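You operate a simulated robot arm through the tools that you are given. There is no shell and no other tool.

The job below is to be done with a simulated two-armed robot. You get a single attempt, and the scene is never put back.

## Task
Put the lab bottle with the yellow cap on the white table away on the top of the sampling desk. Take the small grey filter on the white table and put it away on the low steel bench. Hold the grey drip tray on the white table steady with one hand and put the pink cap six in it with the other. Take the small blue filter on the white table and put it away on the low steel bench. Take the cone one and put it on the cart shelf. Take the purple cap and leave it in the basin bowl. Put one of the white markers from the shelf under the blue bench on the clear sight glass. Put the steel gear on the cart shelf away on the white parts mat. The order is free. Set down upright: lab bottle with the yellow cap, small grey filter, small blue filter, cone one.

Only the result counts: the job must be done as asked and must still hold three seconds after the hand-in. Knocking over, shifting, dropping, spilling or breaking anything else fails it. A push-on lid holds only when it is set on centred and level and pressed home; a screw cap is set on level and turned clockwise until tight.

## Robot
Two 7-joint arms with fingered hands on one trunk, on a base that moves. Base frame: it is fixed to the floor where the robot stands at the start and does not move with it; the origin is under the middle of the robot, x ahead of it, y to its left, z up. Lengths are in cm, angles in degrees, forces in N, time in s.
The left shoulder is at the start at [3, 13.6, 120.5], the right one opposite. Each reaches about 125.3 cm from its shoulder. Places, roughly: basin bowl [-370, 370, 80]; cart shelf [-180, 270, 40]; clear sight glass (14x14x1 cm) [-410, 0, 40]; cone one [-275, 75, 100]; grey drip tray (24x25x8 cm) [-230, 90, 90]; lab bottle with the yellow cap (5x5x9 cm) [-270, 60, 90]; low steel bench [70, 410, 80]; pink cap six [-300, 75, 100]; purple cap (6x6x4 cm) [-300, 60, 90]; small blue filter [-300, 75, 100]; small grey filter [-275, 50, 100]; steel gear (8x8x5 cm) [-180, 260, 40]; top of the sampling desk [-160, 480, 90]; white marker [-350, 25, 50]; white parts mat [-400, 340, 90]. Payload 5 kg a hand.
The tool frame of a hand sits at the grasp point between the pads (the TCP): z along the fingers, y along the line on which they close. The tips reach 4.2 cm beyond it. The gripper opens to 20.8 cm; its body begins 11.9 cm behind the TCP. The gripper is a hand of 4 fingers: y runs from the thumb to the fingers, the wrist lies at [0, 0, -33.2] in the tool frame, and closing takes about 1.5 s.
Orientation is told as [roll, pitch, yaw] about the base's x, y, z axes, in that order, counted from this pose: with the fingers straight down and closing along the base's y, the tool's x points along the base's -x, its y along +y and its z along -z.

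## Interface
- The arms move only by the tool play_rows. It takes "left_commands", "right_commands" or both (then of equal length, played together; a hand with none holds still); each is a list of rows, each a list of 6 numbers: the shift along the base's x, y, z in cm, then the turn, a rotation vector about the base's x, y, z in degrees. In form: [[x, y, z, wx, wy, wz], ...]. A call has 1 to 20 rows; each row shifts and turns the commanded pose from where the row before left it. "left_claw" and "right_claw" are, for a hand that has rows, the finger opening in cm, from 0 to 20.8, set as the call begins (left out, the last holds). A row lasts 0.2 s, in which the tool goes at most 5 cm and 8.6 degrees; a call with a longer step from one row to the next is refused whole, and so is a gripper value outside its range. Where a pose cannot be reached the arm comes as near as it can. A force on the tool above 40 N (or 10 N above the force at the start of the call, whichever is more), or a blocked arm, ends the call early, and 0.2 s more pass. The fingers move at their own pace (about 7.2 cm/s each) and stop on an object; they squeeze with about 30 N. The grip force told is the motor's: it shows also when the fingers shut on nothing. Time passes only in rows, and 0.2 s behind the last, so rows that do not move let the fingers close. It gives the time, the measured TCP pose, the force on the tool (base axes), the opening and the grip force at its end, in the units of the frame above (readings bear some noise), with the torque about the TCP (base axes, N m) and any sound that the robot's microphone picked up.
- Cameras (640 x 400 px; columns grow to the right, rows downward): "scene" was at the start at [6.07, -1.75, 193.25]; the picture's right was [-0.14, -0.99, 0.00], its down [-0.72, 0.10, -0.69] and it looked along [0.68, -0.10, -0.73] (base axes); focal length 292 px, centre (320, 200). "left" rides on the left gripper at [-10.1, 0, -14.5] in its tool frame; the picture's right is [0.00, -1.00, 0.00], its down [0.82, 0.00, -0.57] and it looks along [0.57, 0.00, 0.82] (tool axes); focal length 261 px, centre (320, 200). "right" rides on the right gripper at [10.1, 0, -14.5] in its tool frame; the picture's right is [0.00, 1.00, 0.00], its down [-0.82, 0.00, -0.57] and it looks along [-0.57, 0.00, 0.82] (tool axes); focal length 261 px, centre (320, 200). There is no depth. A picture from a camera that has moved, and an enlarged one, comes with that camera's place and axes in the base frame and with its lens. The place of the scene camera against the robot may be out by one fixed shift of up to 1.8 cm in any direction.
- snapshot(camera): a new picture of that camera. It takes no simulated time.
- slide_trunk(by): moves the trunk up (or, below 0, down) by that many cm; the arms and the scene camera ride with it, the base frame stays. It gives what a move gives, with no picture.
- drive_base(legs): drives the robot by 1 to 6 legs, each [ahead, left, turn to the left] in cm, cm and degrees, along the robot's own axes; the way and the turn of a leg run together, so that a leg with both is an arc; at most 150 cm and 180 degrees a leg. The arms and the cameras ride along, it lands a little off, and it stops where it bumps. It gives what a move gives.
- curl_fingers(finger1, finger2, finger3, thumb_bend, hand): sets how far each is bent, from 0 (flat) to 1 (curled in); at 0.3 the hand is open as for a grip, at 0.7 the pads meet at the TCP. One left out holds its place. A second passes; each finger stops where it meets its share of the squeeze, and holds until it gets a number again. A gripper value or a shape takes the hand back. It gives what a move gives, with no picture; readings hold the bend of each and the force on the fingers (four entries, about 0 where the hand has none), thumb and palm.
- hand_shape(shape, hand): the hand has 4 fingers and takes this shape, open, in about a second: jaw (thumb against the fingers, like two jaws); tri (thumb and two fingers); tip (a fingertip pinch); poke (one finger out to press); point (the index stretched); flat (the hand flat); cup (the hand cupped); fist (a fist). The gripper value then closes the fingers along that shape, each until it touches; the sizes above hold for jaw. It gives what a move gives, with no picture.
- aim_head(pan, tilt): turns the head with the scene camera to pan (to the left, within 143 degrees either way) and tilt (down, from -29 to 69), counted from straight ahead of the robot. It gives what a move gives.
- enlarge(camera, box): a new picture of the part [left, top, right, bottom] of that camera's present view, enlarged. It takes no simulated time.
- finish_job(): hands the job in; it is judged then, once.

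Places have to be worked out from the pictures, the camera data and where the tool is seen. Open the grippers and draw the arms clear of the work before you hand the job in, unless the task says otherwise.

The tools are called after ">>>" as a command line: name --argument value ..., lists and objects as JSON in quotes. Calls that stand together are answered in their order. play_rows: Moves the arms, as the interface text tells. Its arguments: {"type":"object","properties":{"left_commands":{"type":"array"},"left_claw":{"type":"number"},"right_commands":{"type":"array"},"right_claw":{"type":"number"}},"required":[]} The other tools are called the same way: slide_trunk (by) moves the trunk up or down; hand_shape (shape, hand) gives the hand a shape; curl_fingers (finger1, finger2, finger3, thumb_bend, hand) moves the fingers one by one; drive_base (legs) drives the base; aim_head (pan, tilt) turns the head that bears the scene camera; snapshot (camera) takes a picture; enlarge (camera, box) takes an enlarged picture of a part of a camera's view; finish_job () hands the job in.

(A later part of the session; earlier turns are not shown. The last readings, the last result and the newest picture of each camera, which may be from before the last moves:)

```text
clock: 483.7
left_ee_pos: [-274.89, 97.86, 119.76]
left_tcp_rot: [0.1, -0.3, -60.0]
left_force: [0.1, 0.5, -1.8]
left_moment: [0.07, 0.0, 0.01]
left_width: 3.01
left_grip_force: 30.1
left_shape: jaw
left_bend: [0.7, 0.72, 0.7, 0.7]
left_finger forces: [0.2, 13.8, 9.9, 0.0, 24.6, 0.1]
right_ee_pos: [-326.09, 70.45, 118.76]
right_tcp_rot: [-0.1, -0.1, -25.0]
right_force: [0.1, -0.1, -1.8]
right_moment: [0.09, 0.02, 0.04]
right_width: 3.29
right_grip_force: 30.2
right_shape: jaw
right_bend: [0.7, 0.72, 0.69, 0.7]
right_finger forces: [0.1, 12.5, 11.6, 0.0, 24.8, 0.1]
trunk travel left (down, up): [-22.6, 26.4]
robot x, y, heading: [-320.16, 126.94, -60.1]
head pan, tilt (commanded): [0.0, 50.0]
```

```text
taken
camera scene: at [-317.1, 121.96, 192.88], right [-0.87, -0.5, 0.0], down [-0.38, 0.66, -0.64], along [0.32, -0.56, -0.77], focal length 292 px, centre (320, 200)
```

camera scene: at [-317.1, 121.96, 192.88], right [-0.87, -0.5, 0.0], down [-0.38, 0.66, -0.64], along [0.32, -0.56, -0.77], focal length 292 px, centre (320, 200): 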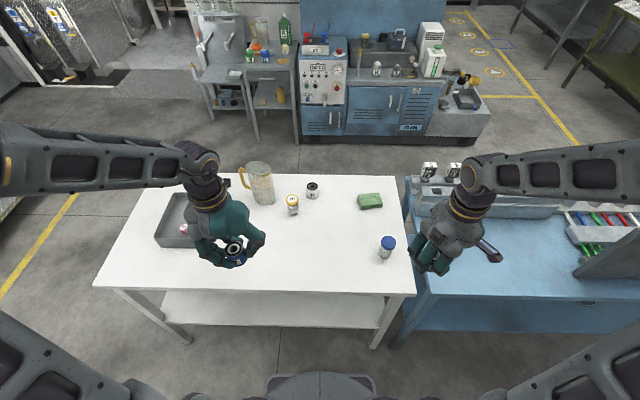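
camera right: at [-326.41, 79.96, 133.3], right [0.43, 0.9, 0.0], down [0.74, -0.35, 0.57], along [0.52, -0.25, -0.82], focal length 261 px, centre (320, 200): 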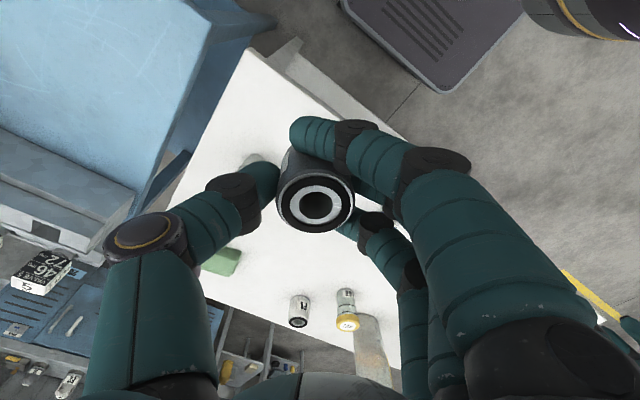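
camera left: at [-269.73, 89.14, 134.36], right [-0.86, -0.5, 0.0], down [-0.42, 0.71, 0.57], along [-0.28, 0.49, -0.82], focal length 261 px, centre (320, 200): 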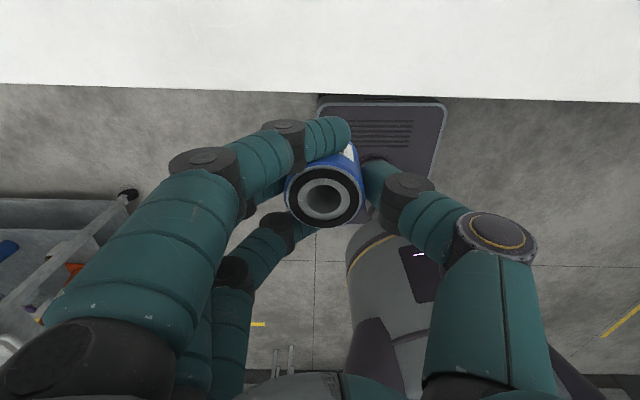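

Both filters are secure. I raise the trunk by 20 cm and drive back around toward the aisle north of the cart.

>>> slide_trunk --by 20

>>> drive_base --legs '[[-58, 34.5, 0], [-58, 34.5, -4.5]]'

```text
clock: 485.8
left_ee_pos: [-274.73, 97.88, 139.89]
left_tcp_rot: [0.0, -0.3, -60.0]
left_force: [1.1, 0.8, -1.3]
left_moment: [0.03, -0.03, 0.01]
left_width: 3.0
left_grip_force: 30.1
left_shape: jaw
left_bend: [0.7, 0.72, 0.7, 0.7]
left_finger forces: [0.1, 13.8, 9.9, 0.0, 24.7, 0.1]
right_ee_pos: [-326.05, 70.45, 138.8]
right_tcp_rot: [-0.1, -0.2, -25.0]
right_force: [0.0, -0.1, -0.8]
right_moment: [0.03, 0.03, -0.02]
right_width: 3.26
right_grip_force: 30.2
right_shape: jaw
right_bend: [0.7, 0.72, 0.69, 0.7]
right_finger forces: [0.0, 12.4, 11.6, 0.0, 24.8, 0.0]
trunk travel left (down, up): [-42.6, 6.4]
robot x, y, heading: [-320.27, 126.72, -60.0]
head pan, tilt (commanded): [0.0, 50.0]
```

```text
clock: 492.9
left_ee_pos: [-273.68, 229.59, 139.83]
left_tcp_rot: [0.0, -0.4, -64.0]
left_force: [0.2, -0.6, -1.3]
left_moment: [-0.01, -0.02, 0.04]
left_width: 3.0
left_grip_force: 29.8
left_shape: jaw
left_bend: [0.7, 0.72, 0.7, 0.7]
left_finger forces: [0.0, 13.7, 9.9, 0.0, 24.6, 0.0]
right_ee_pos: [-326.66, 206.0, 138.74]
right_tcp_rot: [-0.1, -0.1, -28.9]
right_force: [0.4, 0.2, -1.4]
right_moment: [0.02, -0.02, -0.01]
right_width: 3.26
right_grip_force: 30.5
right_shape: jaw
right_bend: [0.7, 0.72, 0.69, 0.7]
right_finger forces: [0.1, 12.5, 11.5, 0.1, 24.8, 0.0]
trunk travel left (down, up): [-42.6, 6.4]
robot x, y, heading: [-317.21, 262.17, -64.0]
head pan, tilt (commanded): [0.0, 50.0]
```

>>> drive_base --legs '[[-27, 31.5, -0.5]]'

>>> drive_base --legs '[[0, 90, 0]]'

>>> aim_head --pan 70 --tilt 35

>>> snapshot --camera "scene"

```text
clock: 495.4
left_ee_pos: [-257.71, 267.13, 139.81]
left_tcp_rot: [0.0, -0.4, -64.7]
left_force: [0.0, 0.6, -2.4]
left_moment: [0.02, -0.02, 0.01]
left_width: 2.98
left_grip_force: 29.6
left_shape: jaw
left_bend: [0.7, 0.72, 0.7, 0.7]
left_finger forces: [0.0, 13.7, 9.9, 0.1, 24.7, 0.0]
right_ee_pos: [-310.88, 244.04, 138.82]
right_tcp_rot: [-0.1, -0.1, -29.5]
right_force: [0.8, 0.3, -0.8]
right_moment: [0.02, 0.01, 0.0]
right_width: 3.26
right_grip_force: 29.8
right_shape: jaw
right_bend: [0.7, 0.72, 0.69, 0.7]
right_finger forces: [0.0, 12.5, 11.6, 0.1, 24.8, 0.0]
trunk travel left (down, up): [-42.6, 6.4]
robot x, y, heading: [-301.18, 299.87, -64.5]
head pan, tilt (commanded): [0.0, 50.0]
```

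```text
clock: 500.2
left_ee_pos: [-176.19, 305.6, 139.8]
left_tcp_rot: [0.1, -0.3, -65.0]
left_force: [0.0, -0.3, -2.2]
left_moment: [0.01, -0.01, 0.02]
left_width: 2.99
left_grip_force: 30.1
left_shape: jaw
left_bend: [0.7, 0.72, 0.7, 0.7]
left_finger forces: [0.1, 13.8, 9.9, 0.0, 24.5, 0.0]
right_ee_pos: [-229.71, 282.73, 138.74]
right_tcp_rot: [-0.2, -0.2, -29.8]
right_force: [0.1, -0.8, -1.0]
right_moment: [0.04, 0.01, -0.01]
right_width: 3.26
right_grip_force: 30.3
right_shape: jaw
right_bend: [0.7, 0.72, 0.69, 0.7]
right_finger forces: [0.0, 12.6, 11.7, 0.0, 24.8, 0.0]
trunk travel left (down, up): [-42.6, 6.4]
robot x, y, heading: [-219.1, 338.5, -64.8]
head pan, tilt (commanded): [0.0, 50.0]
```

```text
clock: 501.6
left_ee_pos: [-176.25, 305.66, 139.92]
left_tcp_rot: [0.0, -0.3, -64.9]
left_force: [-0.2, -0.3, -1.6]
left_moment: [0.0, 0.0, 0.02]
left_width: 3.01
left_grip_force: 29.4
left_shape: jaw
left_bend: [0.7, 0.72, 0.7, 0.7]
left_finger forces: [0.2, 13.9, 9.9, 0.0, 24.6, 0.1]
right_ee_pos: [-229.79, 282.73, 138.8]
right_tcp_rot: [-0.1, -0.2, -29.8]
right_force: [-0.4, 0.3, -1.9]
right_moment: [0.02, 0.0, 0.01]
right_width: 3.29
right_grip_force: 30.0
right_shape: jaw
right_bend: [0.7, 0.72, 0.69, 0.7]
right_finger forces: [0.1, 12.5, 11.7, 0.1, 24.8, 0.0]
trunk travel left (down, up): [-42.6, 6.4]
robot x, y, heading: [-219.17, 338.1, -64.7]
head pan, tilt (commanded): [70.0, 35.0]
```

```text
taken
camera scene: at [-210.74, 341.19, 215.07], right [0.09, -1.0, 0.0], down [-0.57, -0.05, -0.82], along [0.82, 0.07, -0.57], focal length 292 px, centre (320, 200)
```

scene: 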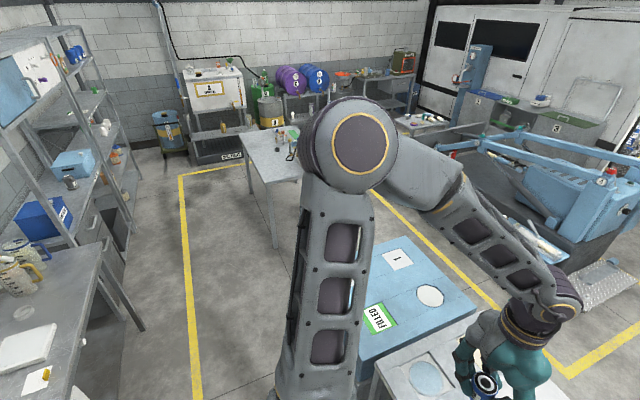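

The aisle is free; the low steel bench stands beyond the blue desk. I continue 110 cm along it and look at the bench top.

>>> drive_base --legs '[[0, 110, 0]]'

>>> aim_head --pan 75 --tilt 30

>>> snapshot --camera "scene"

>>> aim_head --pan 110 --tilt 30

>>> snapshot --camera "scene"

```text
clock: 507.2
left_ee_pos: [-77.69, 354.65, 139.85]
left_tcp_rot: [-0.1, -0.4, -63.2]
left_force: [0.3, 0.2, -2.1]
left_moment: [0.01, 0.01, 0.01]
left_width: 3.01
left_grip_force: 29.8
left_shape: jaw
left_bend: [0.7, 0.72, 0.7, 0.7]
left_finger forces: [0.2, 13.7, 9.9, 0.1, 24.6, 0.0]
right_ee_pos: [-130.08, 330.19, 138.77]
right_tcp_rot: [-0.1, -0.1, -28.0]
right_force: [0.8, -0.4, -1.7]
right_moment: [0.02, 0.02, -0.03]
right_width: 3.26
right_grip_force: 30.2
right_shape: jaw
right_bend: [0.7, 0.72, 0.69, 0.7]
right_finger forces: [0.0, 12.5, 11.7, 0.0, 24.8, 0.1]
trunk travel left (down, up): [-42.6, 6.4]
robot x, y, heading: [-121.86, 386.11, -62.8]
head pan, tilt (commanded): [70.0, 35.0]
```

```text
clock: 507.8
left_ee_pos: [-77.36, 354.86, 139.87]
left_tcp_rot: [0.0, -0.4, -63.1]
left_force: [0.2, 0.6, -0.9]
left_moment: [-0.01, 0.06, 0.05]
left_width: 2.99
left_grip_force: 30.0
left_shape: jaw
left_bend: [0.7, 0.72, 0.7, 0.7]
left_finger forces: [0.1, 13.8, 9.9, 0.0, 24.5, 0.0]
right_ee_pos: [-130.22, 330.17, 138.72]
right_tcp_rot: [-0.1, -0.1, -28.0]
right_force: [-0.3, -0.7, -0.8]
right_moment: [0.0, 0.04, 0.01]
right_width: 3.26
right_grip_force: 29.8
right_shape: jaw
right_bend: [0.7, 0.72, 0.69, 0.7]
right_finger forces: [0.0, 12.4, 11.7, 0.0, 24.8, 0.0]
trunk travel left (down, up): [-42.6, 6.4]
robot x, y, heading: [-121.96, 386.17, -63.1]
head pan, tilt (commanded): [75.0, 30.0]
```

```text
taken
camera scene: at [-112.97, 390.1, 215.84], right [0.21, -0.98, 0.0], down [-0.49, -0.1, -0.87], along [0.85, 0.18, -0.5], focal length 292 px, centre (320, 200)
```

scene: 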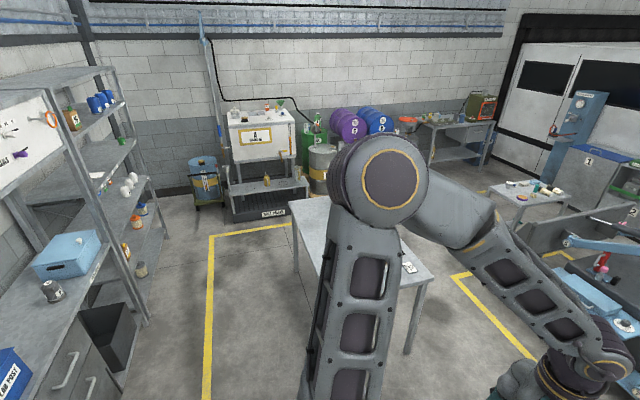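

```text
clock: 508.9
left_ee_pos: [-77.51, 354.81, 139.83]
left_tcp_rot: [0.1, -0.4, -63.1]
left_force: [0.1, -0.7, -0.5]
left_moment: [0.0, -0.03, -0.04]
left_width: 2.99
left_grip_force: 30.3
left_shape: jaw
left_bend: [0.7, 0.72, 0.7, 0.7]
left_finger forces: [0.1, 13.8, 9.9, 0.0, 24.5, 0.0]
right_ee_pos: [-130.17, 330.24, 138.89]
right_tcp_rot: [-0.2, -0.1, -28.0]
right_force: [-0.2, -0.3, -1.3]
right_moment: [0.03, 0.0, -0.01]
right_width: 3.26
right_grip_force: 30.6
right_shape: jaw
right_bend: [0.7, 0.72, 0.69, 0.7]
right_finger forces: [0.0, 12.5, 11.7, 0.0, 24.9, 0.1]
trunk travel left (down, up): [-42.6, 6.4]
robot x, y, heading: [-121.61, 385.71, -63.0]
head pan, tilt (commanded): [110.0, 30.0]
```

```text
taken
camera scene: at [-115.69, 394.81, 215.85], right [0.73, -0.68, 0.0], down [-0.34, -0.37, -0.87], along [0.59, 0.63, -0.5], focal length 292 px, centre (320, 200)
```

scene: 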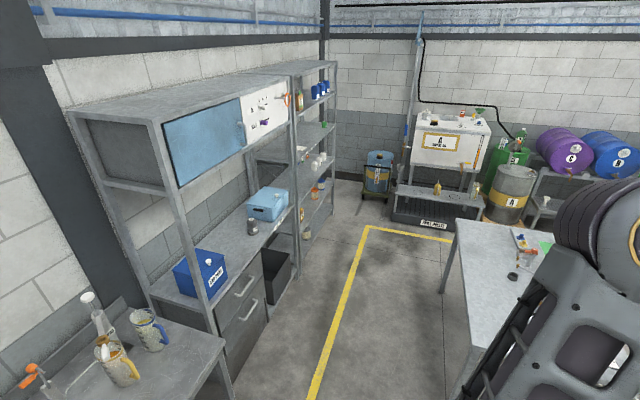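

The arm hides the bench; I turn to face it.

>>> drive_base --legs '[[0, 0, 88]]'

>>> aim_head --pan 0 --tilt 30

>>> snapshot --camera "scene"

>>> enlarge --camera "scene" --box '[200, 100, 440, 250]'

```text
clock: 511.7
left_ee_pos: [-72.21, 404.21, 139.7]
left_tcp_rot: [-0.3, -0.3, -9.2]
left_force: [1.0, 2.4, -2.6]
left_moment: [-0.26, 0.29, -0.02]
left_width: 2.97
left_grip_force: 30.0
left_shape: jaw
left_bend: [0.7, 0.72, 0.7, 0.71]
left_finger forces: [0.3, 13.7, 10.1, 0.0, 24.7, 0.0]
right_ee_pos: [-83.75, 347.29, 138.74]
right_tcp_rot: [-0.2, 0.0, 25.9]
right_force: [2.1, 2.5, -1.5]
right_moment: [-0.28, 0.27, 0.0]
right_width: 3.25
right_grip_force: 30.1
right_shape: jaw
right_bend: [0.7, 0.72, 0.69, 0.7]
right_finger forces: [0.1, 12.3, 12.3, 0.0, 24.9, 0.2]
trunk travel left (down, up): [-42.6, 6.4]
robot x, y, heading: [-124.41, 386.93, -9.5]
head pan, tilt (commanded): [110.0, 30.0]
stopped in leg 1: the robot was blocked; the commanded pose is now the measured one
```

```text
clock: 513.5
left_ee_pos: [-72.92, 403.6, 139.8]
left_tcp_rot: [-0.1, -0.5, -9.3]
left_force: [1.6, -0.9, -2.1]
left_moment: [0.08, -0.06, 0.03]
left_width: 2.95
left_grip_force: 30.1
left_shape: jaw
left_bend: [0.7, 0.72, 0.7, 0.71]
left_finger forces: [0.2, 13.7, 10.1, 0.0, 24.8, 0.0]
right_ee_pos: [-84.42, 346.7, 138.7]
right_tcp_rot: [0.0, -0.2, 25.8]
right_force: [0.0, -0.5, -2.2]
right_moment: [0.06, -0.04, 0.02]
right_width: 3.27
right_grip_force: 30.2
right_shape: jaw
right_bend: [0.7, 0.72, 0.69, 0.7]
right_finger forces: [0.1, 12.5, 12.1, 0.0, 24.8, 0.0]
trunk travel left (down, up): [-42.6, 6.4]
robot x, y, heading: [-124.26, 387.0, -9.3]
head pan, tilt (commanded): [0.0, 30.0]
```

```text
taken
camera scene: at [-117.42, 385.04, 215.85], right [-0.16, -0.99, 0.0], down [-0.49, 0.08, -0.87], along [0.85, -0.14, -0.5], focal length 292 px, centre (320, 200)
```

scene: 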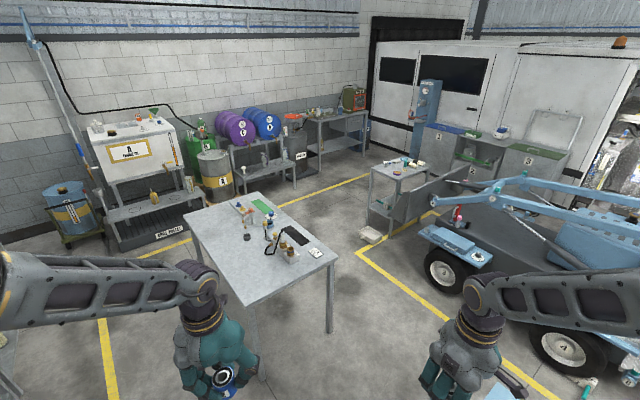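

```text
2.67 times, centred on (320, 175) of scene
camera zoom: at [-117.42, 385.04, 215.85], right [-0.16, -0.99, 0.0], down [-0.49, 0.08, -0.87], along [0.85, -0.14, -0.5], focal length 779 px, centre (320, 267)
```

zoom: 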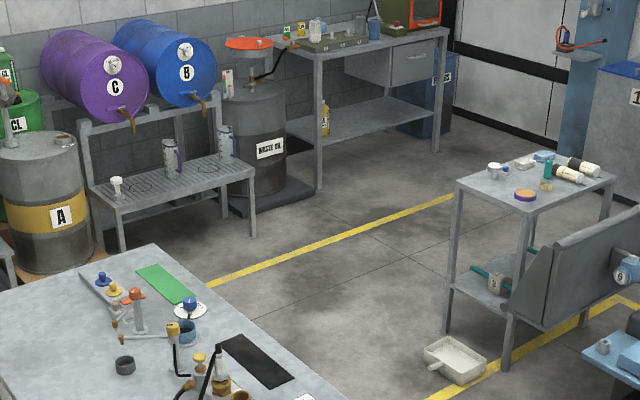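

The front-right corner of the base met the blue desk's leg while turning. I shift 20 cm away from it first, then finish the turn toward the bench.

>>> drive_base --legs '[[-3, 20, 0]]'

>>> drive_base --legs '[[0, 0, 36]]'

>>> aim_head --pan -40 --tilt 45

>>> snapshot --camera "scene"

>>> aim_head --pan 0 --tilt 35

>>> snapshot --camera "scene"

```text
clock: 515.1
left_ee_pos: [-72.58, 423.81, 139.85]
left_tcp_rot: [0.0, -0.5, -9.3]
left_force: [0.2, 1.0, -1.6]
left_moment: [-0.02, 0.01, 0.03]
left_width: 2.97
left_grip_force: 30.1
left_shape: jaw
left_bend: [0.7, 0.72, 0.7, 0.71]
left_finger forces: [0.3, 13.7, 10.3, 0.1, 24.9, 0.1]
right_ee_pos: [-84.03, 366.93, 138.78]
right_tcp_rot: [0.0, -0.2, 25.7]
right_force: [0.6, -0.5, -0.9]
right_moment: [0.0, -0.03, 0.01]
right_width: 3.28
right_grip_force: 29.8
right_shape: jaw
right_bend: [0.7, 0.72, 0.69, 0.7]
right_finger forces: [0.1, 12.4, 12.2, 0.0, 24.8, 0.0]
trunk travel left (down, up): [-42.6, 6.4]
robot x, y, heading: [-124.45, 406.87, -9.1]
head pan, tilt (commanded): [0.0, 30.0]
```

```text
clock: 517.3
left_ee_pos: [-92.54, 451.07, 139.8]
left_tcp_rot: [0.0, -0.6, 26.7]
left_force: [0.1, 0.4, -1.6]
left_moment: [-0.03, 0.01, 0.04]
left_width: 2.98
left_grip_force: 29.4
left_shape: jaw
left_bend: [0.7, 0.72, 0.7, 0.71]
left_finger forces: [0.3, 13.9, 9.4, 0.0, 24.1, 0.0]
right_ee_pos: [-68.18, 398.26, 138.75]
right_tcp_rot: [-0.1, -0.1, 61.8]
right_force: [0.4, 0.3, -0.7]
right_moment: [0.04, -0.01, -0.04]
right_width: 3.27
right_grip_force: 30.3
right_shape: jaw
right_bend: [0.7, 0.72, 0.69, 0.71]
right_finger forces: [0.0, 12.0, 12.2, 0.0, 24.4, 0.1]
trunk travel left (down, up): [-42.6, 6.4]
robot x, y, heading: [-124.16, 407.01, 26.8]
head pan, tilt (commanded): [0.0, 30.0]
```

```text
clock: 518.3
left_ee_pos: [-92.58, 450.99, 139.92]
left_tcp_rot: [0.0, -0.5, 26.9]
left_force: [0.4, 0.2, -0.8]
left_moment: [0.04, 0.01, -0.03]
left_width: 2.94
left_grip_force: 30.1
left_shape: jaw
left_bend: [0.7, 0.72, 0.7, 0.71]
left_finger forces: [0.4, 13.7, 9.3, 0.1, 24.1, 0.0]
right_ee_pos: [-68.15, 398.32, 138.82]
right_tcp_rot: [0.0, -0.2, 61.7]
right_force: [-0.2, 0.5, -1.4]
right_moment: [-0.01, -0.02, 0.0]
right_width: 3.25
right_grip_force: 30.1
right_shape: jaw
right_bend: [0.7, 0.72, 0.69, 0.71]
right_finger forces: [0.0, 11.9, 12.1, 0.0, 24.4, 0.0]
trunk travel left (down, up): [-42.6, 6.4]
robot x, y, heading: [-124.38, 406.92, 26.6]
head pan, tilt (commanded): [-40.0, 45.0]
```

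```text
taken
camera scene: at [-117.74, 403.14, 213.59], right [-0.23, -0.97, 0.0], down [-0.69, 0.16, -0.71], along [0.69, -0.16, -0.71], focal length 292 px, centre (320, 200)
```

scene: 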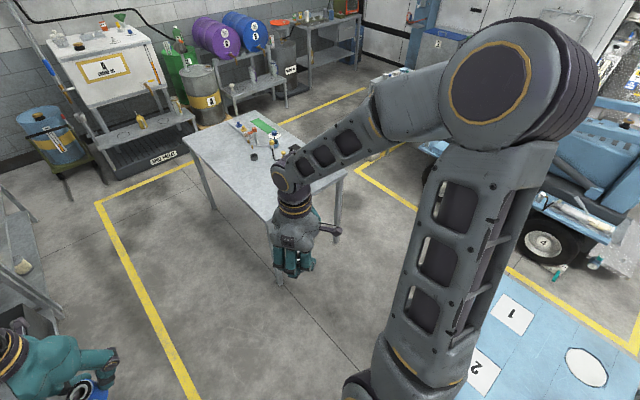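

```text
clock: 519.4
left_ee_pos: [-92.49, 451.05, 139.78]
left_tcp_rot: [0.1, -0.5, 26.8]
left_force: [-0.4, -0.5, -0.3]
left_moment: [0.02, 0.02, -0.01]
left_width: 2.98
left_grip_force: 30.0
left_shape: jaw
left_bend: [0.7, 0.72, 0.7, 0.71]
left_finger forces: [0.3, 13.8, 9.4, 0.1, 24.1, 0.0]
right_ee_pos: [-68.19, 398.27, 138.77]
right_tcp_rot: [-0.1, -0.1, 61.9]
right_force: [0.1, 0.4, -1.6]
right_moment: [-0.01, 0.04, -0.02]
right_width: 3.27
right_grip_force: 30.2
right_shape: jaw
right_bend: [0.7, 0.72, 0.69, 0.71]
right_finger forces: [0.0, 11.9, 12.0, 0.0, 24.4, 0.1]
trunk travel left (down, up): [-42.6, 6.4]
robot x, y, heading: [-124.35, 406.95, 26.7]
head pan, tilt (commanded): [0.0, 35.0]
```

```text
taken
camera scene: at [-117.79, 408.96, 215.06], right [0.45, -0.89, 0.0], down [-0.51, -0.26, -0.82], along [0.73, 0.37, -0.57], focal length 292 px, centre (320, 200)
```

scene: 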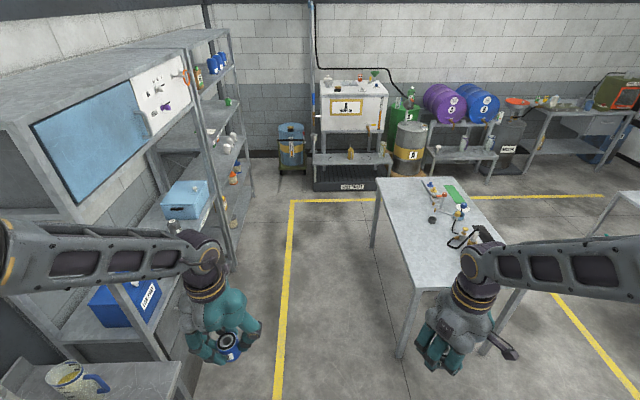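

The north side of the bench is open and its western part is free. I drive ahead along the yellow line and turn right to face the bench's long side.

>>> drive_base --legs '[[140, 0, 0]]'

>>> drive_base --legs '[[0, 0, -89]]'

>>> aim_head --pan 0 --tilt 50

>>> snapshot --camera "scene"

>>> snapshot --camera "right"

```text
clock: 526.2
left_ee_pos: [29.85, 509.66, 139.78]
left_tcp_rot: [0.0, -0.5, 25.4]
left_force: [0.2, 0.0, -0.7]
left_moment: [-0.02, 0.01, 0.01]
left_width: 2.97
left_grip_force: 30.5
left_shape: jaw
left_bend: [0.7, 0.72, 0.7, 0.71]
left_finger forces: [0.2, 13.8, 9.3, 0.0, 24.1, 0.1]
right_ee_pos: [52.86, 456.45, 138.88]
right_tcp_rot: [-0.1, 0.0, 60.5]
right_force: [0.5, 1.0, -1.4]
right_moment: [-0.05, -0.04, -0.03]
right_width: 3.26
right_grip_force: 29.3
right_shape: jaw
right_bend: [0.7, 0.72, 0.69, 0.71]
right_finger forces: [0.1, 11.9, 12.2, 0.0, 24.4, 0.0]
trunk travel left (down, up): [-42.6, 6.4]
robot x, y, heading: [-2.57, 466.17, 25.5]
head pan, tilt (commanded): [0.0, 35.0]
```

```text
clock: 530.3
left_ee_pos: [41.15, 434.62, 139.84]
left_tcp_rot: [-0.1, -0.6, -63.4]
left_force: [0.1, 0.8, -1.8]
left_moment: [0.01, 0.0, -0.01]
left_width: 2.95
left_grip_force: 29.9
left_shape: jaw
left_bend: [0.7, 0.72, 0.7, 0.71]
left_finger forces: [0.3, 13.8, 8.6, 0.1, 23.4, 0.0]
right_ee_pos: [-11.61, 410.52, 138.87]
right_tcp_rot: [-0.1, -0.1, -28.4]
right_force: [0.0, 0.7, -2.1]
right_moment: [0.01, 0.0, -0.01]
right_width: 3.22
right_grip_force: 29.8
right_shape: jaw
right_bend: [0.7, 0.72, 0.69, 0.71]
right_finger forces: [0.0, 11.1, 12.0, 0.0, 24.1, 0.1]
trunk travel left (down, up): [-42.6, 6.4]
robot x, y, heading: [-2.9, 466.14, -63.4]
head pan, tilt (commanded): [0.0, 35.0]
```

```text
clock: 531.1
left_ee_pos: [41.08, 434.7, 139.88]
left_tcp_rot: [-0.1, -0.5, -63.4]
left_force: [-0.2, 0.4, -1.8]
left_moment: [0.0, 0.01, 0.01]
left_width: 2.96
left_grip_force: 30.3
left_shape: jaw
left_bend: [0.7, 0.72, 0.7, 0.71]
left_finger forces: [0.3, 13.8, 8.7, 0.0, 23.4, 0.0]
right_ee_pos: [-11.7, 410.56, 138.87]
right_tcp_rot: [-0.1, 0.0, -28.3]
right_force: [-0.5, -0.1, -1.3]
right_moment: [0.01, 0.02, 0.0]
right_width: 3.24
right_grip_force: 30.1
right_shape: jaw
right_bend: [0.7, 0.72, 0.69, 0.71]
right_finger forces: [0.1, 11.1, 11.9, 0.1, 24.2, 0.0]
trunk travel left (down, up): [-42.6, 6.4]
robot x, y, heading: [-2.49, 466.72, -63.5]
head pan, tilt (commanded): [0.0, 50.0]
```

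```text
taken
camera scene: at [0.36, 461.58, 212.9], right [-0.89, -0.45, 0.0], down [-0.34, 0.68, -0.64], along [0.29, -0.57, -0.77], focal length 292 px, centre (320, 200)
```

scene: 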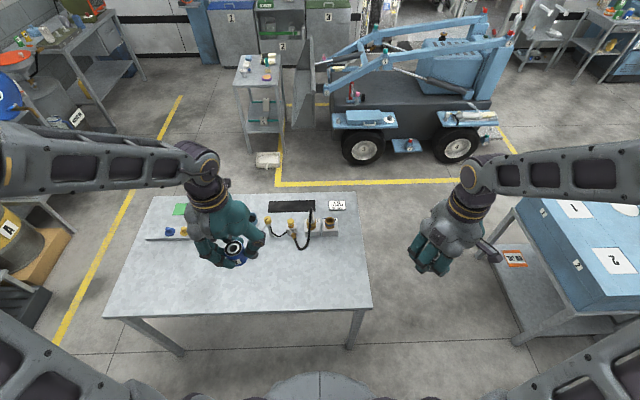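

```text
taken
camera right: at [-20.69, 415.51, 153.27], right [0.48, 0.88, 0.0], down [0.72, -0.39, 0.57], along [0.5, -0.28, -0.82], focal length 261 px, centre (320, 200)
```

right: 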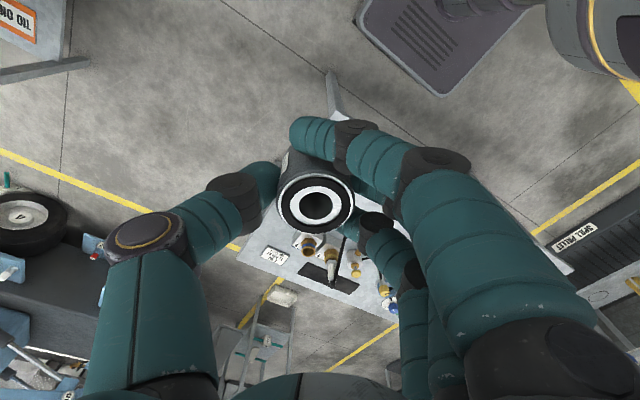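

The near (north) half of the bench is free. I lower the trunk and bring F2 over its spot first.

>>> slide_trunk --by -25

>>> play_rows --left_commands '[[0.3, -4.1, 0, 0, 0, 0], [0.3, -4.1, 0, 0, 0, 0], [0.3, -4.1, 0, 0, 0, 0], [0.3, -4.1, 0, 0, 0, 0], [0.3, -4.1, 0, 0, 0, 0], [0, 0, -4, 0, 0, 0], [0, 0, -4, 0, 0, 0], [0, 0, -4, 0, 0, 0], [0, 0, -4, 0, 0, 0], [0, 0, -4, 0, 0, 0], [0, 0, 0, 0, 0, 0]]'

>>> enlarge --camera "scene" --box '[120, 150, 440, 350]'

>>> snapshot --camera "left"

```text
clock: 533.7
left_ee_pos: [41.14, 434.74, 114.9]
left_tcp_rot: [0.0, -0.5, -63.3]
left_force: [0.6, 0.2, -1.3]
left_moment: [-0.01, -0.02, 0.0]
left_width: 2.98
left_grip_force: 30.0
left_shape: jaw
left_bend: [0.7, 0.72, 0.7, 0.71]
left_finger forces: [0.3, 13.8, 8.7, 0.0, 23.5, 0.0]
right_ee_pos: [-11.77, 410.56, 113.76]
right_tcp_rot: [-0.1, -0.1, -28.3]
right_force: [0.9, 0.1, -0.8]
right_moment: [0.03, 0.02, 0.04]
right_width: 3.22
right_grip_force: 30.2
right_shape: jaw
right_bend: [0.7, 0.72, 0.69, 0.71]
right_finger forces: [0.1, 11.1, 12.0, 0.1, 24.0, 0.0]
trunk travel left (down, up): [-17.6, 31.4]
robot x, y, heading: [-2.55, 466.73, -63.1]
head pan, tilt (commanded): [0.0, 50.0]
```

```text
clock: 536.1
left_ee_pos: [42.64, 414.07, 94.85]
left_tcp_rot: [0.0, -0.4, -63.3]
left_force: [-0.5, 1.4, -1.6]
left_moment: [-0.04, -0.05, 0.02]
left_width: 2.96
left_grip_force: 30.3
left_shape: jaw
left_bend: [0.7, 0.72, 0.7, 0.71]
left_finger forces: [0.4, 13.9, 8.5, 0.1, 23.2, 0.0]
right_ee_pos: [-11.85, 410.59, 113.73]
right_tcp_rot: [0.0, -0.1, -28.4]
right_force: [-0.4, 0.9, -0.3]
right_moment: [-0.04, -0.06, 0.01]
right_width: 3.24
right_grip_force: 30.1
right_shape: jaw
right_bend: [0.7, 0.72, 0.69, 0.71]
right_finger forces: [0.0, 11.2, 12.0, 0.1, 24.2, 0.0]
trunk travel left (down, up): [-17.6, 31.4]
robot x, y, heading: [-2.78, 466.52, -63.7]
head pan, tilt (commanded): [0.0, 50.0]
```

```text
2.00 times, centred on (280, 250) of scene
camera zoom: at [0.29, 461.69, 187.91], right [-0.89, -0.45, 0.0], down [-0.34, 0.68, -0.64], along [0.29, -0.57, -0.77], focal length 585 px, centre (400, 100)
```

zoom: 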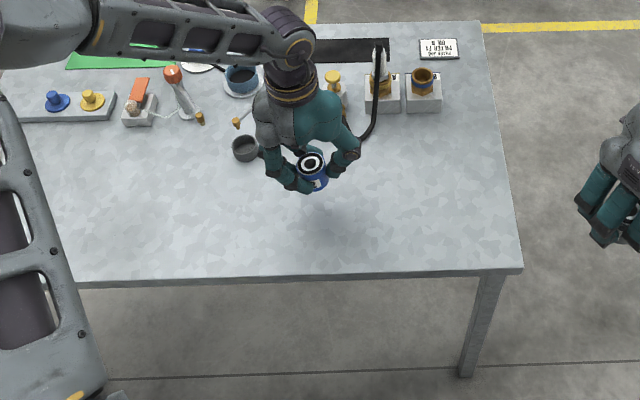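

```text
taken
camera left: at [47.2, 405.33, 109.41], right [-0.89, -0.45, 0.0], down [-0.37, 0.74, 0.56], along [-0.26, 0.5, -0.83], focal length 261 px, centre (320, 200)
```

left: 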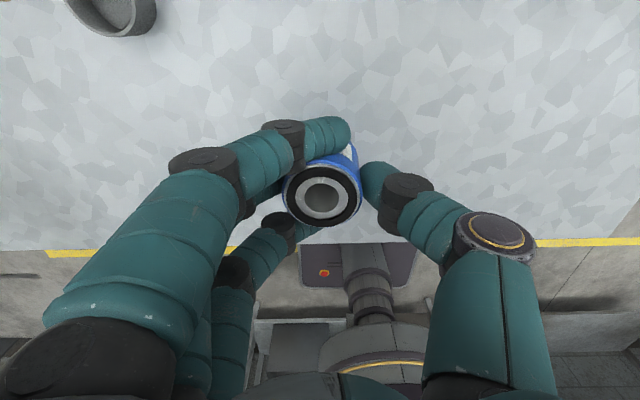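

>>> play_rows --left_commands '[[0, 0, -2.5, 0, 0, 0], [0, 0, -2, 0, 0, 0], [0, 0, -1, 0, 0, 0], [0, 0, -0.7, 0, 0, 0], [0, 0, -0.7, 0, 0, 0], [0, 0, 0, 0, 0, 0]]'

```text
clock: 537.5
left_ee_pos: [42.48, 413.98, 88.1]
left_tcp_rot: [-0.1, -0.7, -63.4]
left_force: [-2.7, -0.1, 29.1]
left_moment: [0.17, 0.07, 0.05]
left_width: 3.12
left_grip_force: 29.8
left_shape: jaw
left_bend: [0.7, 0.73, 0.7, 0.71]
left_finger forces: [0.9, 17.9, 11.6, 0.1, 31.2, 0.1]
right_ee_pos: [-11.86, 410.73, 113.93]
right_tcp_rot: [-0.1, -0.2, -28.4]
right_force: [0.6, 0.4, -2.2]
right_moment: [0.01, 0.0, 0.03]
right_width: 3.22
right_grip_force: 29.9
right_shape: jaw
right_bend: [0.7, 0.72, 0.69, 0.71]
right_finger forces: [0.0, 11.2, 12.0, 0.0, 24.2, 0.0]
trunk travel left (down, up): [-17.6, 31.4]
robot x, y, heading: [-2.62, 466.35, -63.3]
head pan, tilt (commanded): [0.0, 50.0]
```

F2 stands on the bench (29 N contact). I ease off slightly, open, and lift away.

>>> play_rows --left_commands '[[0, 0, 0.3, 0, 0, 0], [0, 0, 0, 0, 0, 0]]'

>>> play_rows --left_commands '[[0, 0, 0, 0, 0, 0], [0, 0, 0, 0, 0, 0], [0, 0, 0, 0, 0, 0], [0, 0, 0, 0, 0, 0], [0, 0, 0, 0, 0, 0]]' --left_claw 11

>>> snapshot --camera "left"

```text
clock: 538.1
left_ee_pos: [42.61, 414.18, 88.1]
left_tcp_rot: [0.0, -0.5, -63.3]
left_force: [-1.4, -2.8, 14.7]
left_moment: [-0.02, -0.01, 0.01]
left_width: 3.07
left_grip_force: 29.7
left_shape: jaw
left_bend: [0.7, 0.73, 0.7, 0.71]
left_finger forces: [1.1, 15.6, 10.1, 0.0, 28.9, 0.0]
right_ee_pos: [-11.87, 410.56, 113.85]
right_tcp_rot: [-0.1, 0.0, -28.3]
right_force: [0.2, 0.5, -2.2]
right_moment: [0.02, 0.02, 0.0]
right_width: 3.24
right_grip_force: 29.8
right_shape: jaw
right_bend: [0.7, 0.72, 0.69, 0.71]
right_finger forces: [0.0, 11.2, 12.1, 0.0, 24.3, 0.1]
trunk travel left (down, up): [-17.6, 31.4]
robot x, y, heading: [-3.15, 466.09, -63.3]
head pan, tilt (commanded): [0.0, 50.0]
```

```text
clock: 539.3
left_ee_pos: [42.53, 414.15, 88.13]
left_tcp_rot: [0.1, -0.5, -63.4]
left_force: [-0.1, 0.8, -0.2]
left_moment: [0.03, 0.04, 0.02]
left_width: 10.94
left_grip_force: 0.1
left_shape: jaw
left_bend: [0.72, 0.72, 0.72, 0.7]
left_finger forces: [0.0, 0.0, 0.0, 0.0, 0.1, 0.0]
right_ee_pos: [-11.77, 410.66, 113.83]
right_tcp_rot: [-0.1, -0.1, -28.5]
right_force: [-0.5, 0.6, -2.2]
right_moment: [0.03, 0.01, -0.01]
right_width: 3.24
right_grip_force: 30.2
right_shape: jaw
right_bend: [0.7, 0.72, 0.69, 0.71]
right_finger forces: [0.0, 11.3, 12.1, 0.0, 24.1, 0.1]
trunk travel left (down, up): [-17.6, 31.4]
robot x, y, heading: [-2.73, 466.49, -62.9]
head pan, tilt (commanded): [0.0, 50.0]
```

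```text
taken
camera left: at [47.17, 405.34, 102.76], right [-0.89, -0.45, 0.0], down [-0.37, 0.74, 0.57], along [-0.26, 0.5, -0.83], focal length 261 px, centre (320, 200)
```

left: 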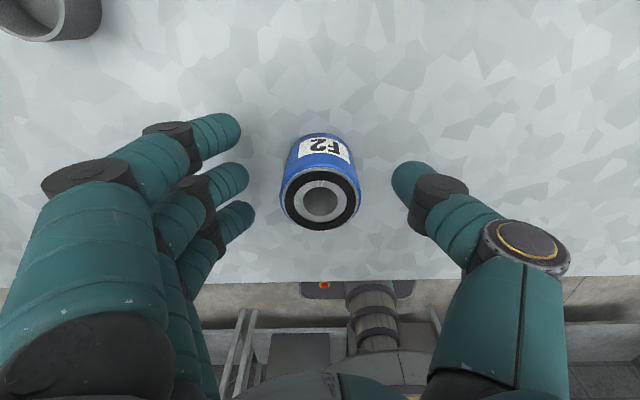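

F2 stands upright. I lift and withdraw the left hand, then bring F3 over with the right.

>>> play_rows --left_commands '[[0, 0, 2, 0, 0, 0], [0, 0, 4, 0, 0, 0], [0, 0, 4, 0, 0, 0], [0, 0, 4, 0, 0, 0], [0, 0, 4, 0, 0, 0], [0, 0, 4, 0, 0, 0], [0.12, 4.25, 0, 0, 0, 0], [0.12, 4.25, 0, 0, 0, 0], [0.12, 4.25, 0, 0, 0, 0], [0.12, 4.25, 0, 0, 0, 0], [0, 0, 0, 0, 0, 0]]'

>>> play_rows --right_commands '[[3.9, -1.0, 0, 0, 0, 0], [3.9, -1.0, 0, 0, 0, 0], [3.9, -1.0, 0, 0, 0, 0], [3.9, -1.0, 0, 0, 0, 0], [3.9, -1.0, 0, 0, 0, 0], [3.9, -1.0, 0, 0, 0, 0], [3.9, -1.0, 0, 0, 0, 0], [3.9, -1.0, 0, 0, 0, 0], [0, 0, -4, 0, 0, 0], [0, 0, -4, 0, 0, 0], [0, 0, -4, 0, 0, 0], [0, 0, -4, 0, 0, 0], [0, 0, -4, 0, 0, 0], [0, 0, 0, 0, 0, 0]]'

>>> enlarge --camera "scene" --box '[120, 150, 440, 350]'

```text
clock: 541.7
left_ee_pos: [43.31, 430.98, 110.29]
left_tcp_rot: [-0.1, -0.3, -63.4]
left_force: [-0.6, -1.5, -0.8]
left_moment: [0.13, 0.08, -0.01]
left_width: 10.96
left_grip_force: 0.0
left_shape: jaw
left_bend: [0.72, 0.72, 0.72, 0.7]
left_finger forces: [0.0, 0.1, 0.1, 0.1, 0.0, 0.1]
right_ee_pos: [-11.73, 410.45, 113.63]
right_tcp_rot: [-0.1, 0.0, -28.4]
right_force: [0.5, -1.2, -2.6]
right_moment: [0.1, 0.08, -0.01]
right_width: 3.26
right_grip_force: 30.0
right_shape: jaw
right_bend: [0.7, 0.72, 0.69, 0.71]
right_finger forces: [0.1, 11.3, 12.1, 0.0, 24.1, 0.0]
trunk travel left (down, up): [-17.6, 31.4]
robot x, y, heading: [-2.81, 466.45, -63.5]
head pan, tilt (commanded): [0.0, 50.0]
```

```text
clock: 544.7
left_ee_pos: [43.29, 431.17, 110.37]
left_tcp_rot: [0.0, -0.5, -63.5]
left_force: [-0.3, 1.9, 0.3]
left_moment: [-0.05, -0.04, 0.04]
left_width: 10.99
left_grip_force: 0.0
left_shape: jaw
left_bend: [0.72, 0.72, 0.72, 0.7]
left_finger forces: [0.0, 0.0, 0.0, 0.0, 0.0, 0.0]
right_ee_pos: [19.58, 402.66, 93.76]
right_tcp_rot: [-0.1, 0.0, -28.4]
right_force: [-0.4, 0.2, -1.9]
right_moment: [-0.09, 0.0, -0.04]
right_width: 3.22
right_grip_force: 29.5
right_shape: jaw
right_bend: [0.7, 0.72, 0.69, 0.71]
right_finger forces: [0.0, 11.3, 12.7, 0.1, 24.1, 0.0]
trunk travel left (down, up): [-17.6, 31.4]
robot x, y, heading: [-3.16, 466.36, -63.8]
head pan, tilt (commanded): [0.0, 50.0]
```

```text
2.00 times, centred on (280, 250) of scene
camera zoom: at [0.33, 461.69, 187.91], right [-0.89, -0.45, 0.0], down [-0.34, 0.68, -0.64], along [0.29, -0.57, -0.77], focal length 585 px, centre (400, 100)
```

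zoom: 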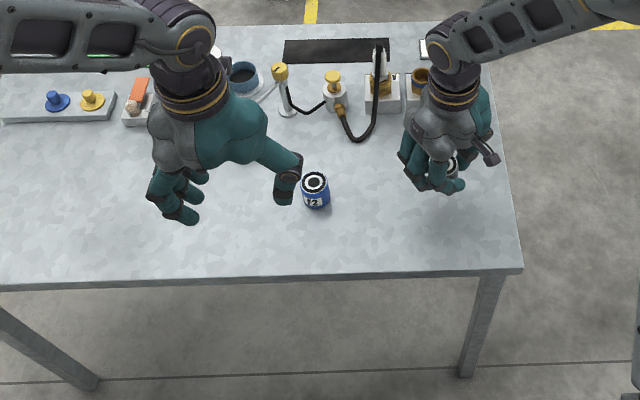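

>>> play_rows --right_commands '[[0, 0, -2.5, 0, 0, 0], [0, 0, -1.5, 0, 0, 0], [0, 0, -0.8, 0, 0, 0], [0, 0, -0.5, 0, 0, 0], [0, 0, -0.4, 0, 0, 0], [0, 0, 0, 0, 0, 0]]'

```text
clock: 546.1
left_ee_pos: [43.29, 431.14, 110.46]
left_tcp_rot: [-0.1, -0.5, -63.5]
left_force: [0.4, 0.2, 0.4]
left_moment: [-0.02, 0.01, -0.01]
left_width: 10.96
left_grip_force: 0.1
left_shape: jaw
left_bend: [0.72, 0.72, 0.72, 0.7]
left_finger forces: [0.0, 0.1, 0.0, 0.0, 0.1, 0.1]
right_ee_pos: [19.58, 402.59, 88.25]
right_tcp_rot: [-0.3, -0.3, -28.4]
right_force: [-2.9, -1.6, 23.5]
right_moment: [-0.03, -0.26, -0.01]
right_width: 3.4
right_grip_force: 30.3
right_shape: jaw
right_bend: [0.7, 0.73, 0.69, 0.71]
right_finger forces: [0.0, 14.4, 14.3, 0.0, 32.0, 0.0]
trunk travel left (down, up): [-17.6, 31.4]
robot x, y, heading: [-2.97, 466.4, -63.1]
head pan, tilt (commanded): [0.0, 50.0]
```

F3 stands on the bench. I ease up, open and lift the right hand away.

>>> play_rows --right_commands '[[0, 0, 0.3, 0, 0, 0], [0, 0, 0, 0, 0, 0]]'

>>> play_rows --right_commands '[[0, 0, 0, 0, 0, 0], [0, 0, 0, 0, 0, 0], [0, 0, 0, 0, 0, 0], [0, 0, 0, 0, 0, 0], [0, 0, 0, 0, 0, 0]]' --right_claw 11

>>> snapshot --camera "right"

>>> play_rows --right_commands '[[0, 0, 2, 0, 0, 0], [0, 0, 4, 0, 0, 0], [0, 0, 4, 0, 0, 0], [0, 0, 4, 0, 0, 0], [0, 0, 4, 0, 0, 0], [0, 0, 4, 0, 0, 0], [-3.5, 1.2, 0, 0, 0, 0], [-3.5, 1.2, 0, 0, 0, 0], [-3.5, 1.2, 0, 0, 0, 0], [-3.5, 1.2, 0, 0, 0, 0], [-3.5, 1.2, 0, 0, 0, 0], [-3.5, 1.2, 0, 0, 0, 0], [0, 0, 0, 0, 0, 0]]'

>>> enlarge --camera "scene" --box '[120, 150, 440, 350]'

```text
clock: 546.7
left_ee_pos: [43.42, 431.11, 110.28]
left_tcp_rot: [0.0, -0.6, -63.3]
left_force: [0.5, -0.3, 1.0]
left_moment: [0.02, -0.02, 0.01]
left_width: 10.99
left_grip_force: 0.1
left_shape: jaw
left_bend: [0.72, 0.72, 0.72, 0.7]
left_finger forces: [0.0, 0.0, 0.0, 0.0, 0.0, 0.0]
right_ee_pos: [19.48, 402.69, 88.51]
right_tcp_rot: [-0.1, -0.1, -28.5]
right_force: [-0.6, -3.0, 8.5]
right_moment: [-0.03, -0.17, -0.04]
right_width: 3.36
right_grip_force: 29.9
right_shape: jaw
right_bend: [0.7, 0.73, 0.69, 0.71]
right_finger forces: [0.0, 12.5, 14.6, 0.1, 28.1, 0.0]
trunk travel left (down, up): [-17.6, 31.4]
robot x, y, heading: [-2.8, 466.43, -63.5]
head pan, tilt (commanded): [0.0, 50.0]
```

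```text
clock: 547.9
left_ee_pos: [43.35, 431.1, 110.33]
left_tcp_rot: [0.1, -0.6, -63.5]
left_force: [-0.3, 0.3, -0.2]
left_moment: [-0.04, -0.02, 0.01]
left_width: 10.97
left_grip_force: 0.2
left_shape: jaw
left_bend: [0.72, 0.72, 0.72, 0.7]
left_finger forces: [0.0, 0.1, 0.0, 0.1, 0.0, 0.0]
right_ee_pos: [19.54, 402.73, 88.4]
right_tcp_rot: [-0.2, -0.2, -28.4]
right_force: [0.3, 0.2, 0.2]
right_moment: [-0.02, 0.01, 0.0]
right_width: 10.9
right_grip_force: 0.0
right_shape: jaw
right_bend: [0.72, 0.72, 0.72, 0.7]
right_finger forces: [0.1, 0.0, 0.1, 0.0, 0.0, 0.1]
trunk travel left (down, up): [-17.6, 31.4]
robot x, y, heading: [-2.71, 466.16, -63.5]
head pan, tilt (commanded): [0.0, 50.0]
```

```text
taken
camera right: at [10.56, 407.53, 102.82], right [0.48, 0.88, 0.0], down [0.72, -0.39, 0.57], along [0.5, -0.28, -0.82], focal length 261 px, centre (320, 200)
```

right: 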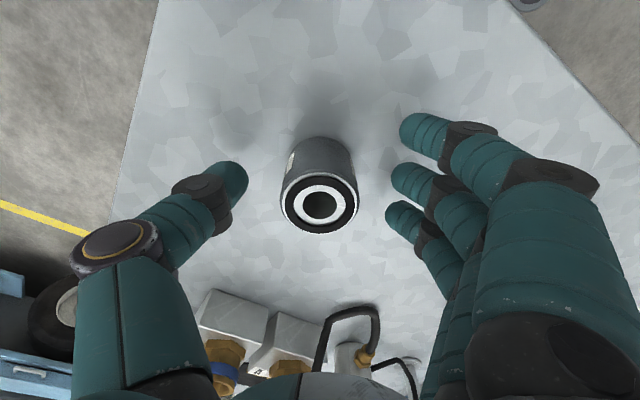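

```text
clock: 550.7
left_ee_pos: [43.37, 431.05, 110.24]
left_tcp_rot: [-0.1, -0.4, -63.4]
left_force: [0.2, -0.8, -0.1]
left_moment: [0.05, 0.11, -0.05]
left_width: 10.96
left_grip_force: 0.0
left_shape: jaw
left_bend: [0.72, 0.72, 0.72, 0.7]
left_finger forces: [0.0, 0.0, 0.0, 0.1, 0.0, 0.0]
right_ee_pos: [-1.3, 409.67, 110.38]
right_tcp_rot: [-0.2, -0.1, -28.3]
right_force: [0.3, -1.3, -0.7]
right_moment: [0.06, 0.08, 0.02]
right_width: 10.97
right_grip_force: 0.2
right_shape: jaw
right_bend: [0.72, 0.72, 0.72, 0.7]
right_finger forces: [0.1, 0.1, 0.0, 0.0, 0.0, 0.0]
trunk travel left (down, up): [-17.6, 31.4]
robot x, y, heading: [-2.95, 466.75, -63.5]
head pan, tilt (commanded): [0.0, 50.0]
```

```text
2.00 times, centred on (280, 250) of scene
camera zoom: at [0.51, 461.51, 187.88], right [-0.89, -0.45, 0.0], down [-0.34, 0.69, -0.64], along [0.29, -0.57, -0.77], focal length 585 px, centre (400, 100)
```

zoom: 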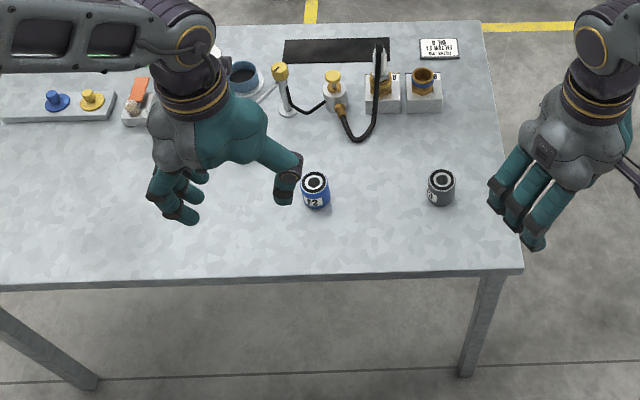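

Both filters stand upright on the low steel bench. I read the little sign there to be sure it does not concern the placement.

>>> enlarge --camera "scene" --box '[310, 160, 370, 190]'

```text
10.67 times, centred on (340, 175) of scene
camera zoom: at [0.51, 461.51, 187.88], right [-0.89, -0.45, 0.0], down [-0.34, 0.69, -0.64], along [0.29, -0.57, -0.77], focal length 3118 px, centre (107, 467)
```

zoom: 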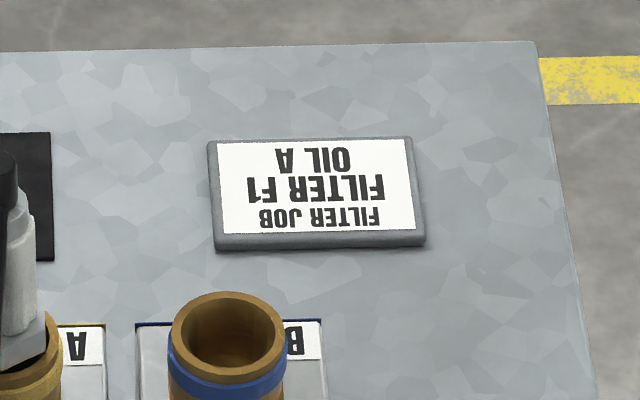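

That sign belongs to another job. Now back for the lab bottle: I raise the trunk and drive sideways back along the aisle.

>>> slide_trunk --by 25

>>> drive_base --legs '[[0, -140, -1]]'

```text
clock: 553.3
left_ee_pos: [43.27, 431.11, 135.25]
left_tcp_rot: [0.0, -0.5, -63.3]
left_force: [0.1, 0.0, 0.5]
left_moment: [0.0, 0.02, 0.01]
left_width: 10.97
left_grip_force: 0.1
left_shape: jaw
left_bend: [0.72, 0.72, 0.72, 0.7]
left_finger forces: [0.0, 0.0, 0.1, 0.0, 0.0, 0.1]
right_ee_pos: [-1.27, 409.76, 135.36]
right_tcp_rot: [-0.1, 0.0, -28.4]
right_force: [-0.1, 0.4, -0.2]
right_moment: [0.03, -0.01, 0.03]
right_width: 10.95
right_grip_force: 0.0
right_shape: jaw
right_bend: [0.72, 0.72, 0.72, 0.7]
right_finger forces: [0.0, 0.0, 0.0, 0.0, 0.0, 0.1]
trunk travel left (down, up): [-42.6, 6.4]
robot x, y, heading: [-2.42, 466.25, -63.2]
head pan, tilt (commanded): [0.0, 50.0]
```

```text
clock: 560.3
left_ee_pos: [-84.48, 368.71, 135.26]
left_tcp_rot: [0.0, -0.6, -65.1]
left_force: [1.4, 0.0, -0.4]
left_moment: [0.02, 0.01, 0.0]
left_width: 10.98
left_grip_force: 0.1
left_shape: jaw
left_bend: [0.72, 0.72, 0.72, 0.7]
left_finger forces: [0.0, 0.0, 0.0, 0.0, 0.0, 0.0]
right_ee_pos: [-129.71, 348.56, 135.39]
right_tcp_rot: [-0.1, -0.1, -30.2]
right_force: [0.2, -0.2, 0.1]
right_moment: [-0.01, -0.01, 0.01]
right_width: 10.96
right_grip_force: 0.0
right_shape: jaw
right_bend: [0.72, 0.72, 0.72, 0.7]
right_finger forces: [0.1, 0.0, 0.0, 0.1, 0.0, 0.0]
trunk travel left (down, up): [-42.6, 6.4]
robot x, y, heading: [-129.83, 405.69, -65.2]
head pan, tilt (commanded): [0.0, 50.0]
```

I take a look at the sampling desk while passing, to choose a free spot.

>>> aim_head --pan 143 --tilt 35

>>> snapshot --camera "scene"

>>> aim_head --pan -143 --tilt 40

>>> snapshot --camera "scene"

```text
clock: 562.5
left_ee_pos: [-84.55, 368.55, 135.36]
left_tcp_rot: [0.1, -0.5, -65.1]
left_force: [0.9, 0.1, -0.7]
left_moment: [-0.01, 0.02, -0.01]
left_width: 10.97
left_grip_force: 0.0
left_shape: jaw
left_bend: [0.72, 0.72, 0.72, 0.7]
left_finger forces: [0.0, 0.0, 0.1, 0.0, 0.0, 0.1]
right_ee_pos: [-129.74, 348.64, 135.49]
right_tcp_rot: [-0.1, -0.1, -30.1]
right_force: [0.2, -0.6, -0.6]
right_moment: [0.01, 0.03, 0.01]
right_width: 10.96
right_grip_force: 0.1
right_shape: jaw
right_bend: [0.72, 0.72, 0.72, 0.7]
right_finger forces: [0.1, 0.1, 0.0, 0.1, 0.1, 0.0]
trunk travel left (down, up): [-42.6, 6.4]
robot x, y, heading: [-129.6, 405.13, -64.9]
head pan, tilt (commanded): [143.0, 35.0]
```

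```text
taken
camera scene: at [-127.9, 415.98, 215.07], right [0.98, -0.21, 0.0], down [-0.12, -0.56, -0.82], along [0.17, 0.8, -0.57], focal length 292 px, centre (320, 200)
```

scene: 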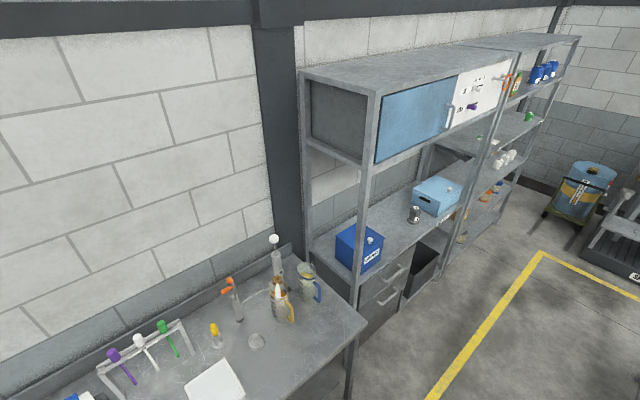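

```text
clock: 566.5
left_ee_pos: [-84.5, 368.58, 135.27]
left_tcp_rot: [0.1, -0.5, -65.0]
left_force: [0.5, 0.8, 0.4]
left_moment: [0.02, 0.0, 0.02]
left_width: 10.94
left_grip_force: 0.1
left_shape: jaw
left_bend: [0.72, 0.72, 0.72, 0.7]
left_finger forces: [0.0, 0.0, 0.0, 0.0, 0.0, 0.1]
right_ee_pos: [-129.68, 348.53, 135.37]
right_tcp_rot: [-0.1, 0.0, -30.1]
right_force: [0.5, 0.5, 0.3]
right_moment: [0.01, 0.02, 0.01]
right_width: 10.96
right_grip_force: 0.0
right_shape: jaw
right_bend: [0.72, 0.72, 0.72, 0.7]
right_finger forces: [0.0, 0.0, 0.0, 0.0, 0.1, 0.1]
trunk travel left (down, up): [-42.6, 6.4]
robot x, y, heading: [-129.81, 405.22, -64.9]
head pan, tilt (commanded): [-143.0, 40.0]
```

```text
taken
camera scene: at [-137.25, 411.38, 214.31], right [0.47, 0.88, 0.0], down [0.57, -0.3, -0.77], along [-0.68, 0.36, -0.64], focal length 292 px, centre (320, 200)
```

scene: 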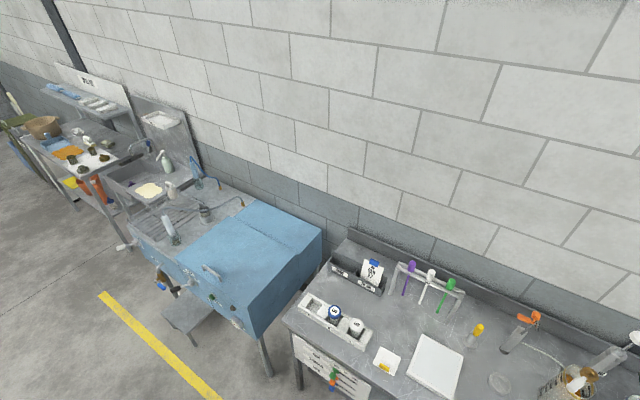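

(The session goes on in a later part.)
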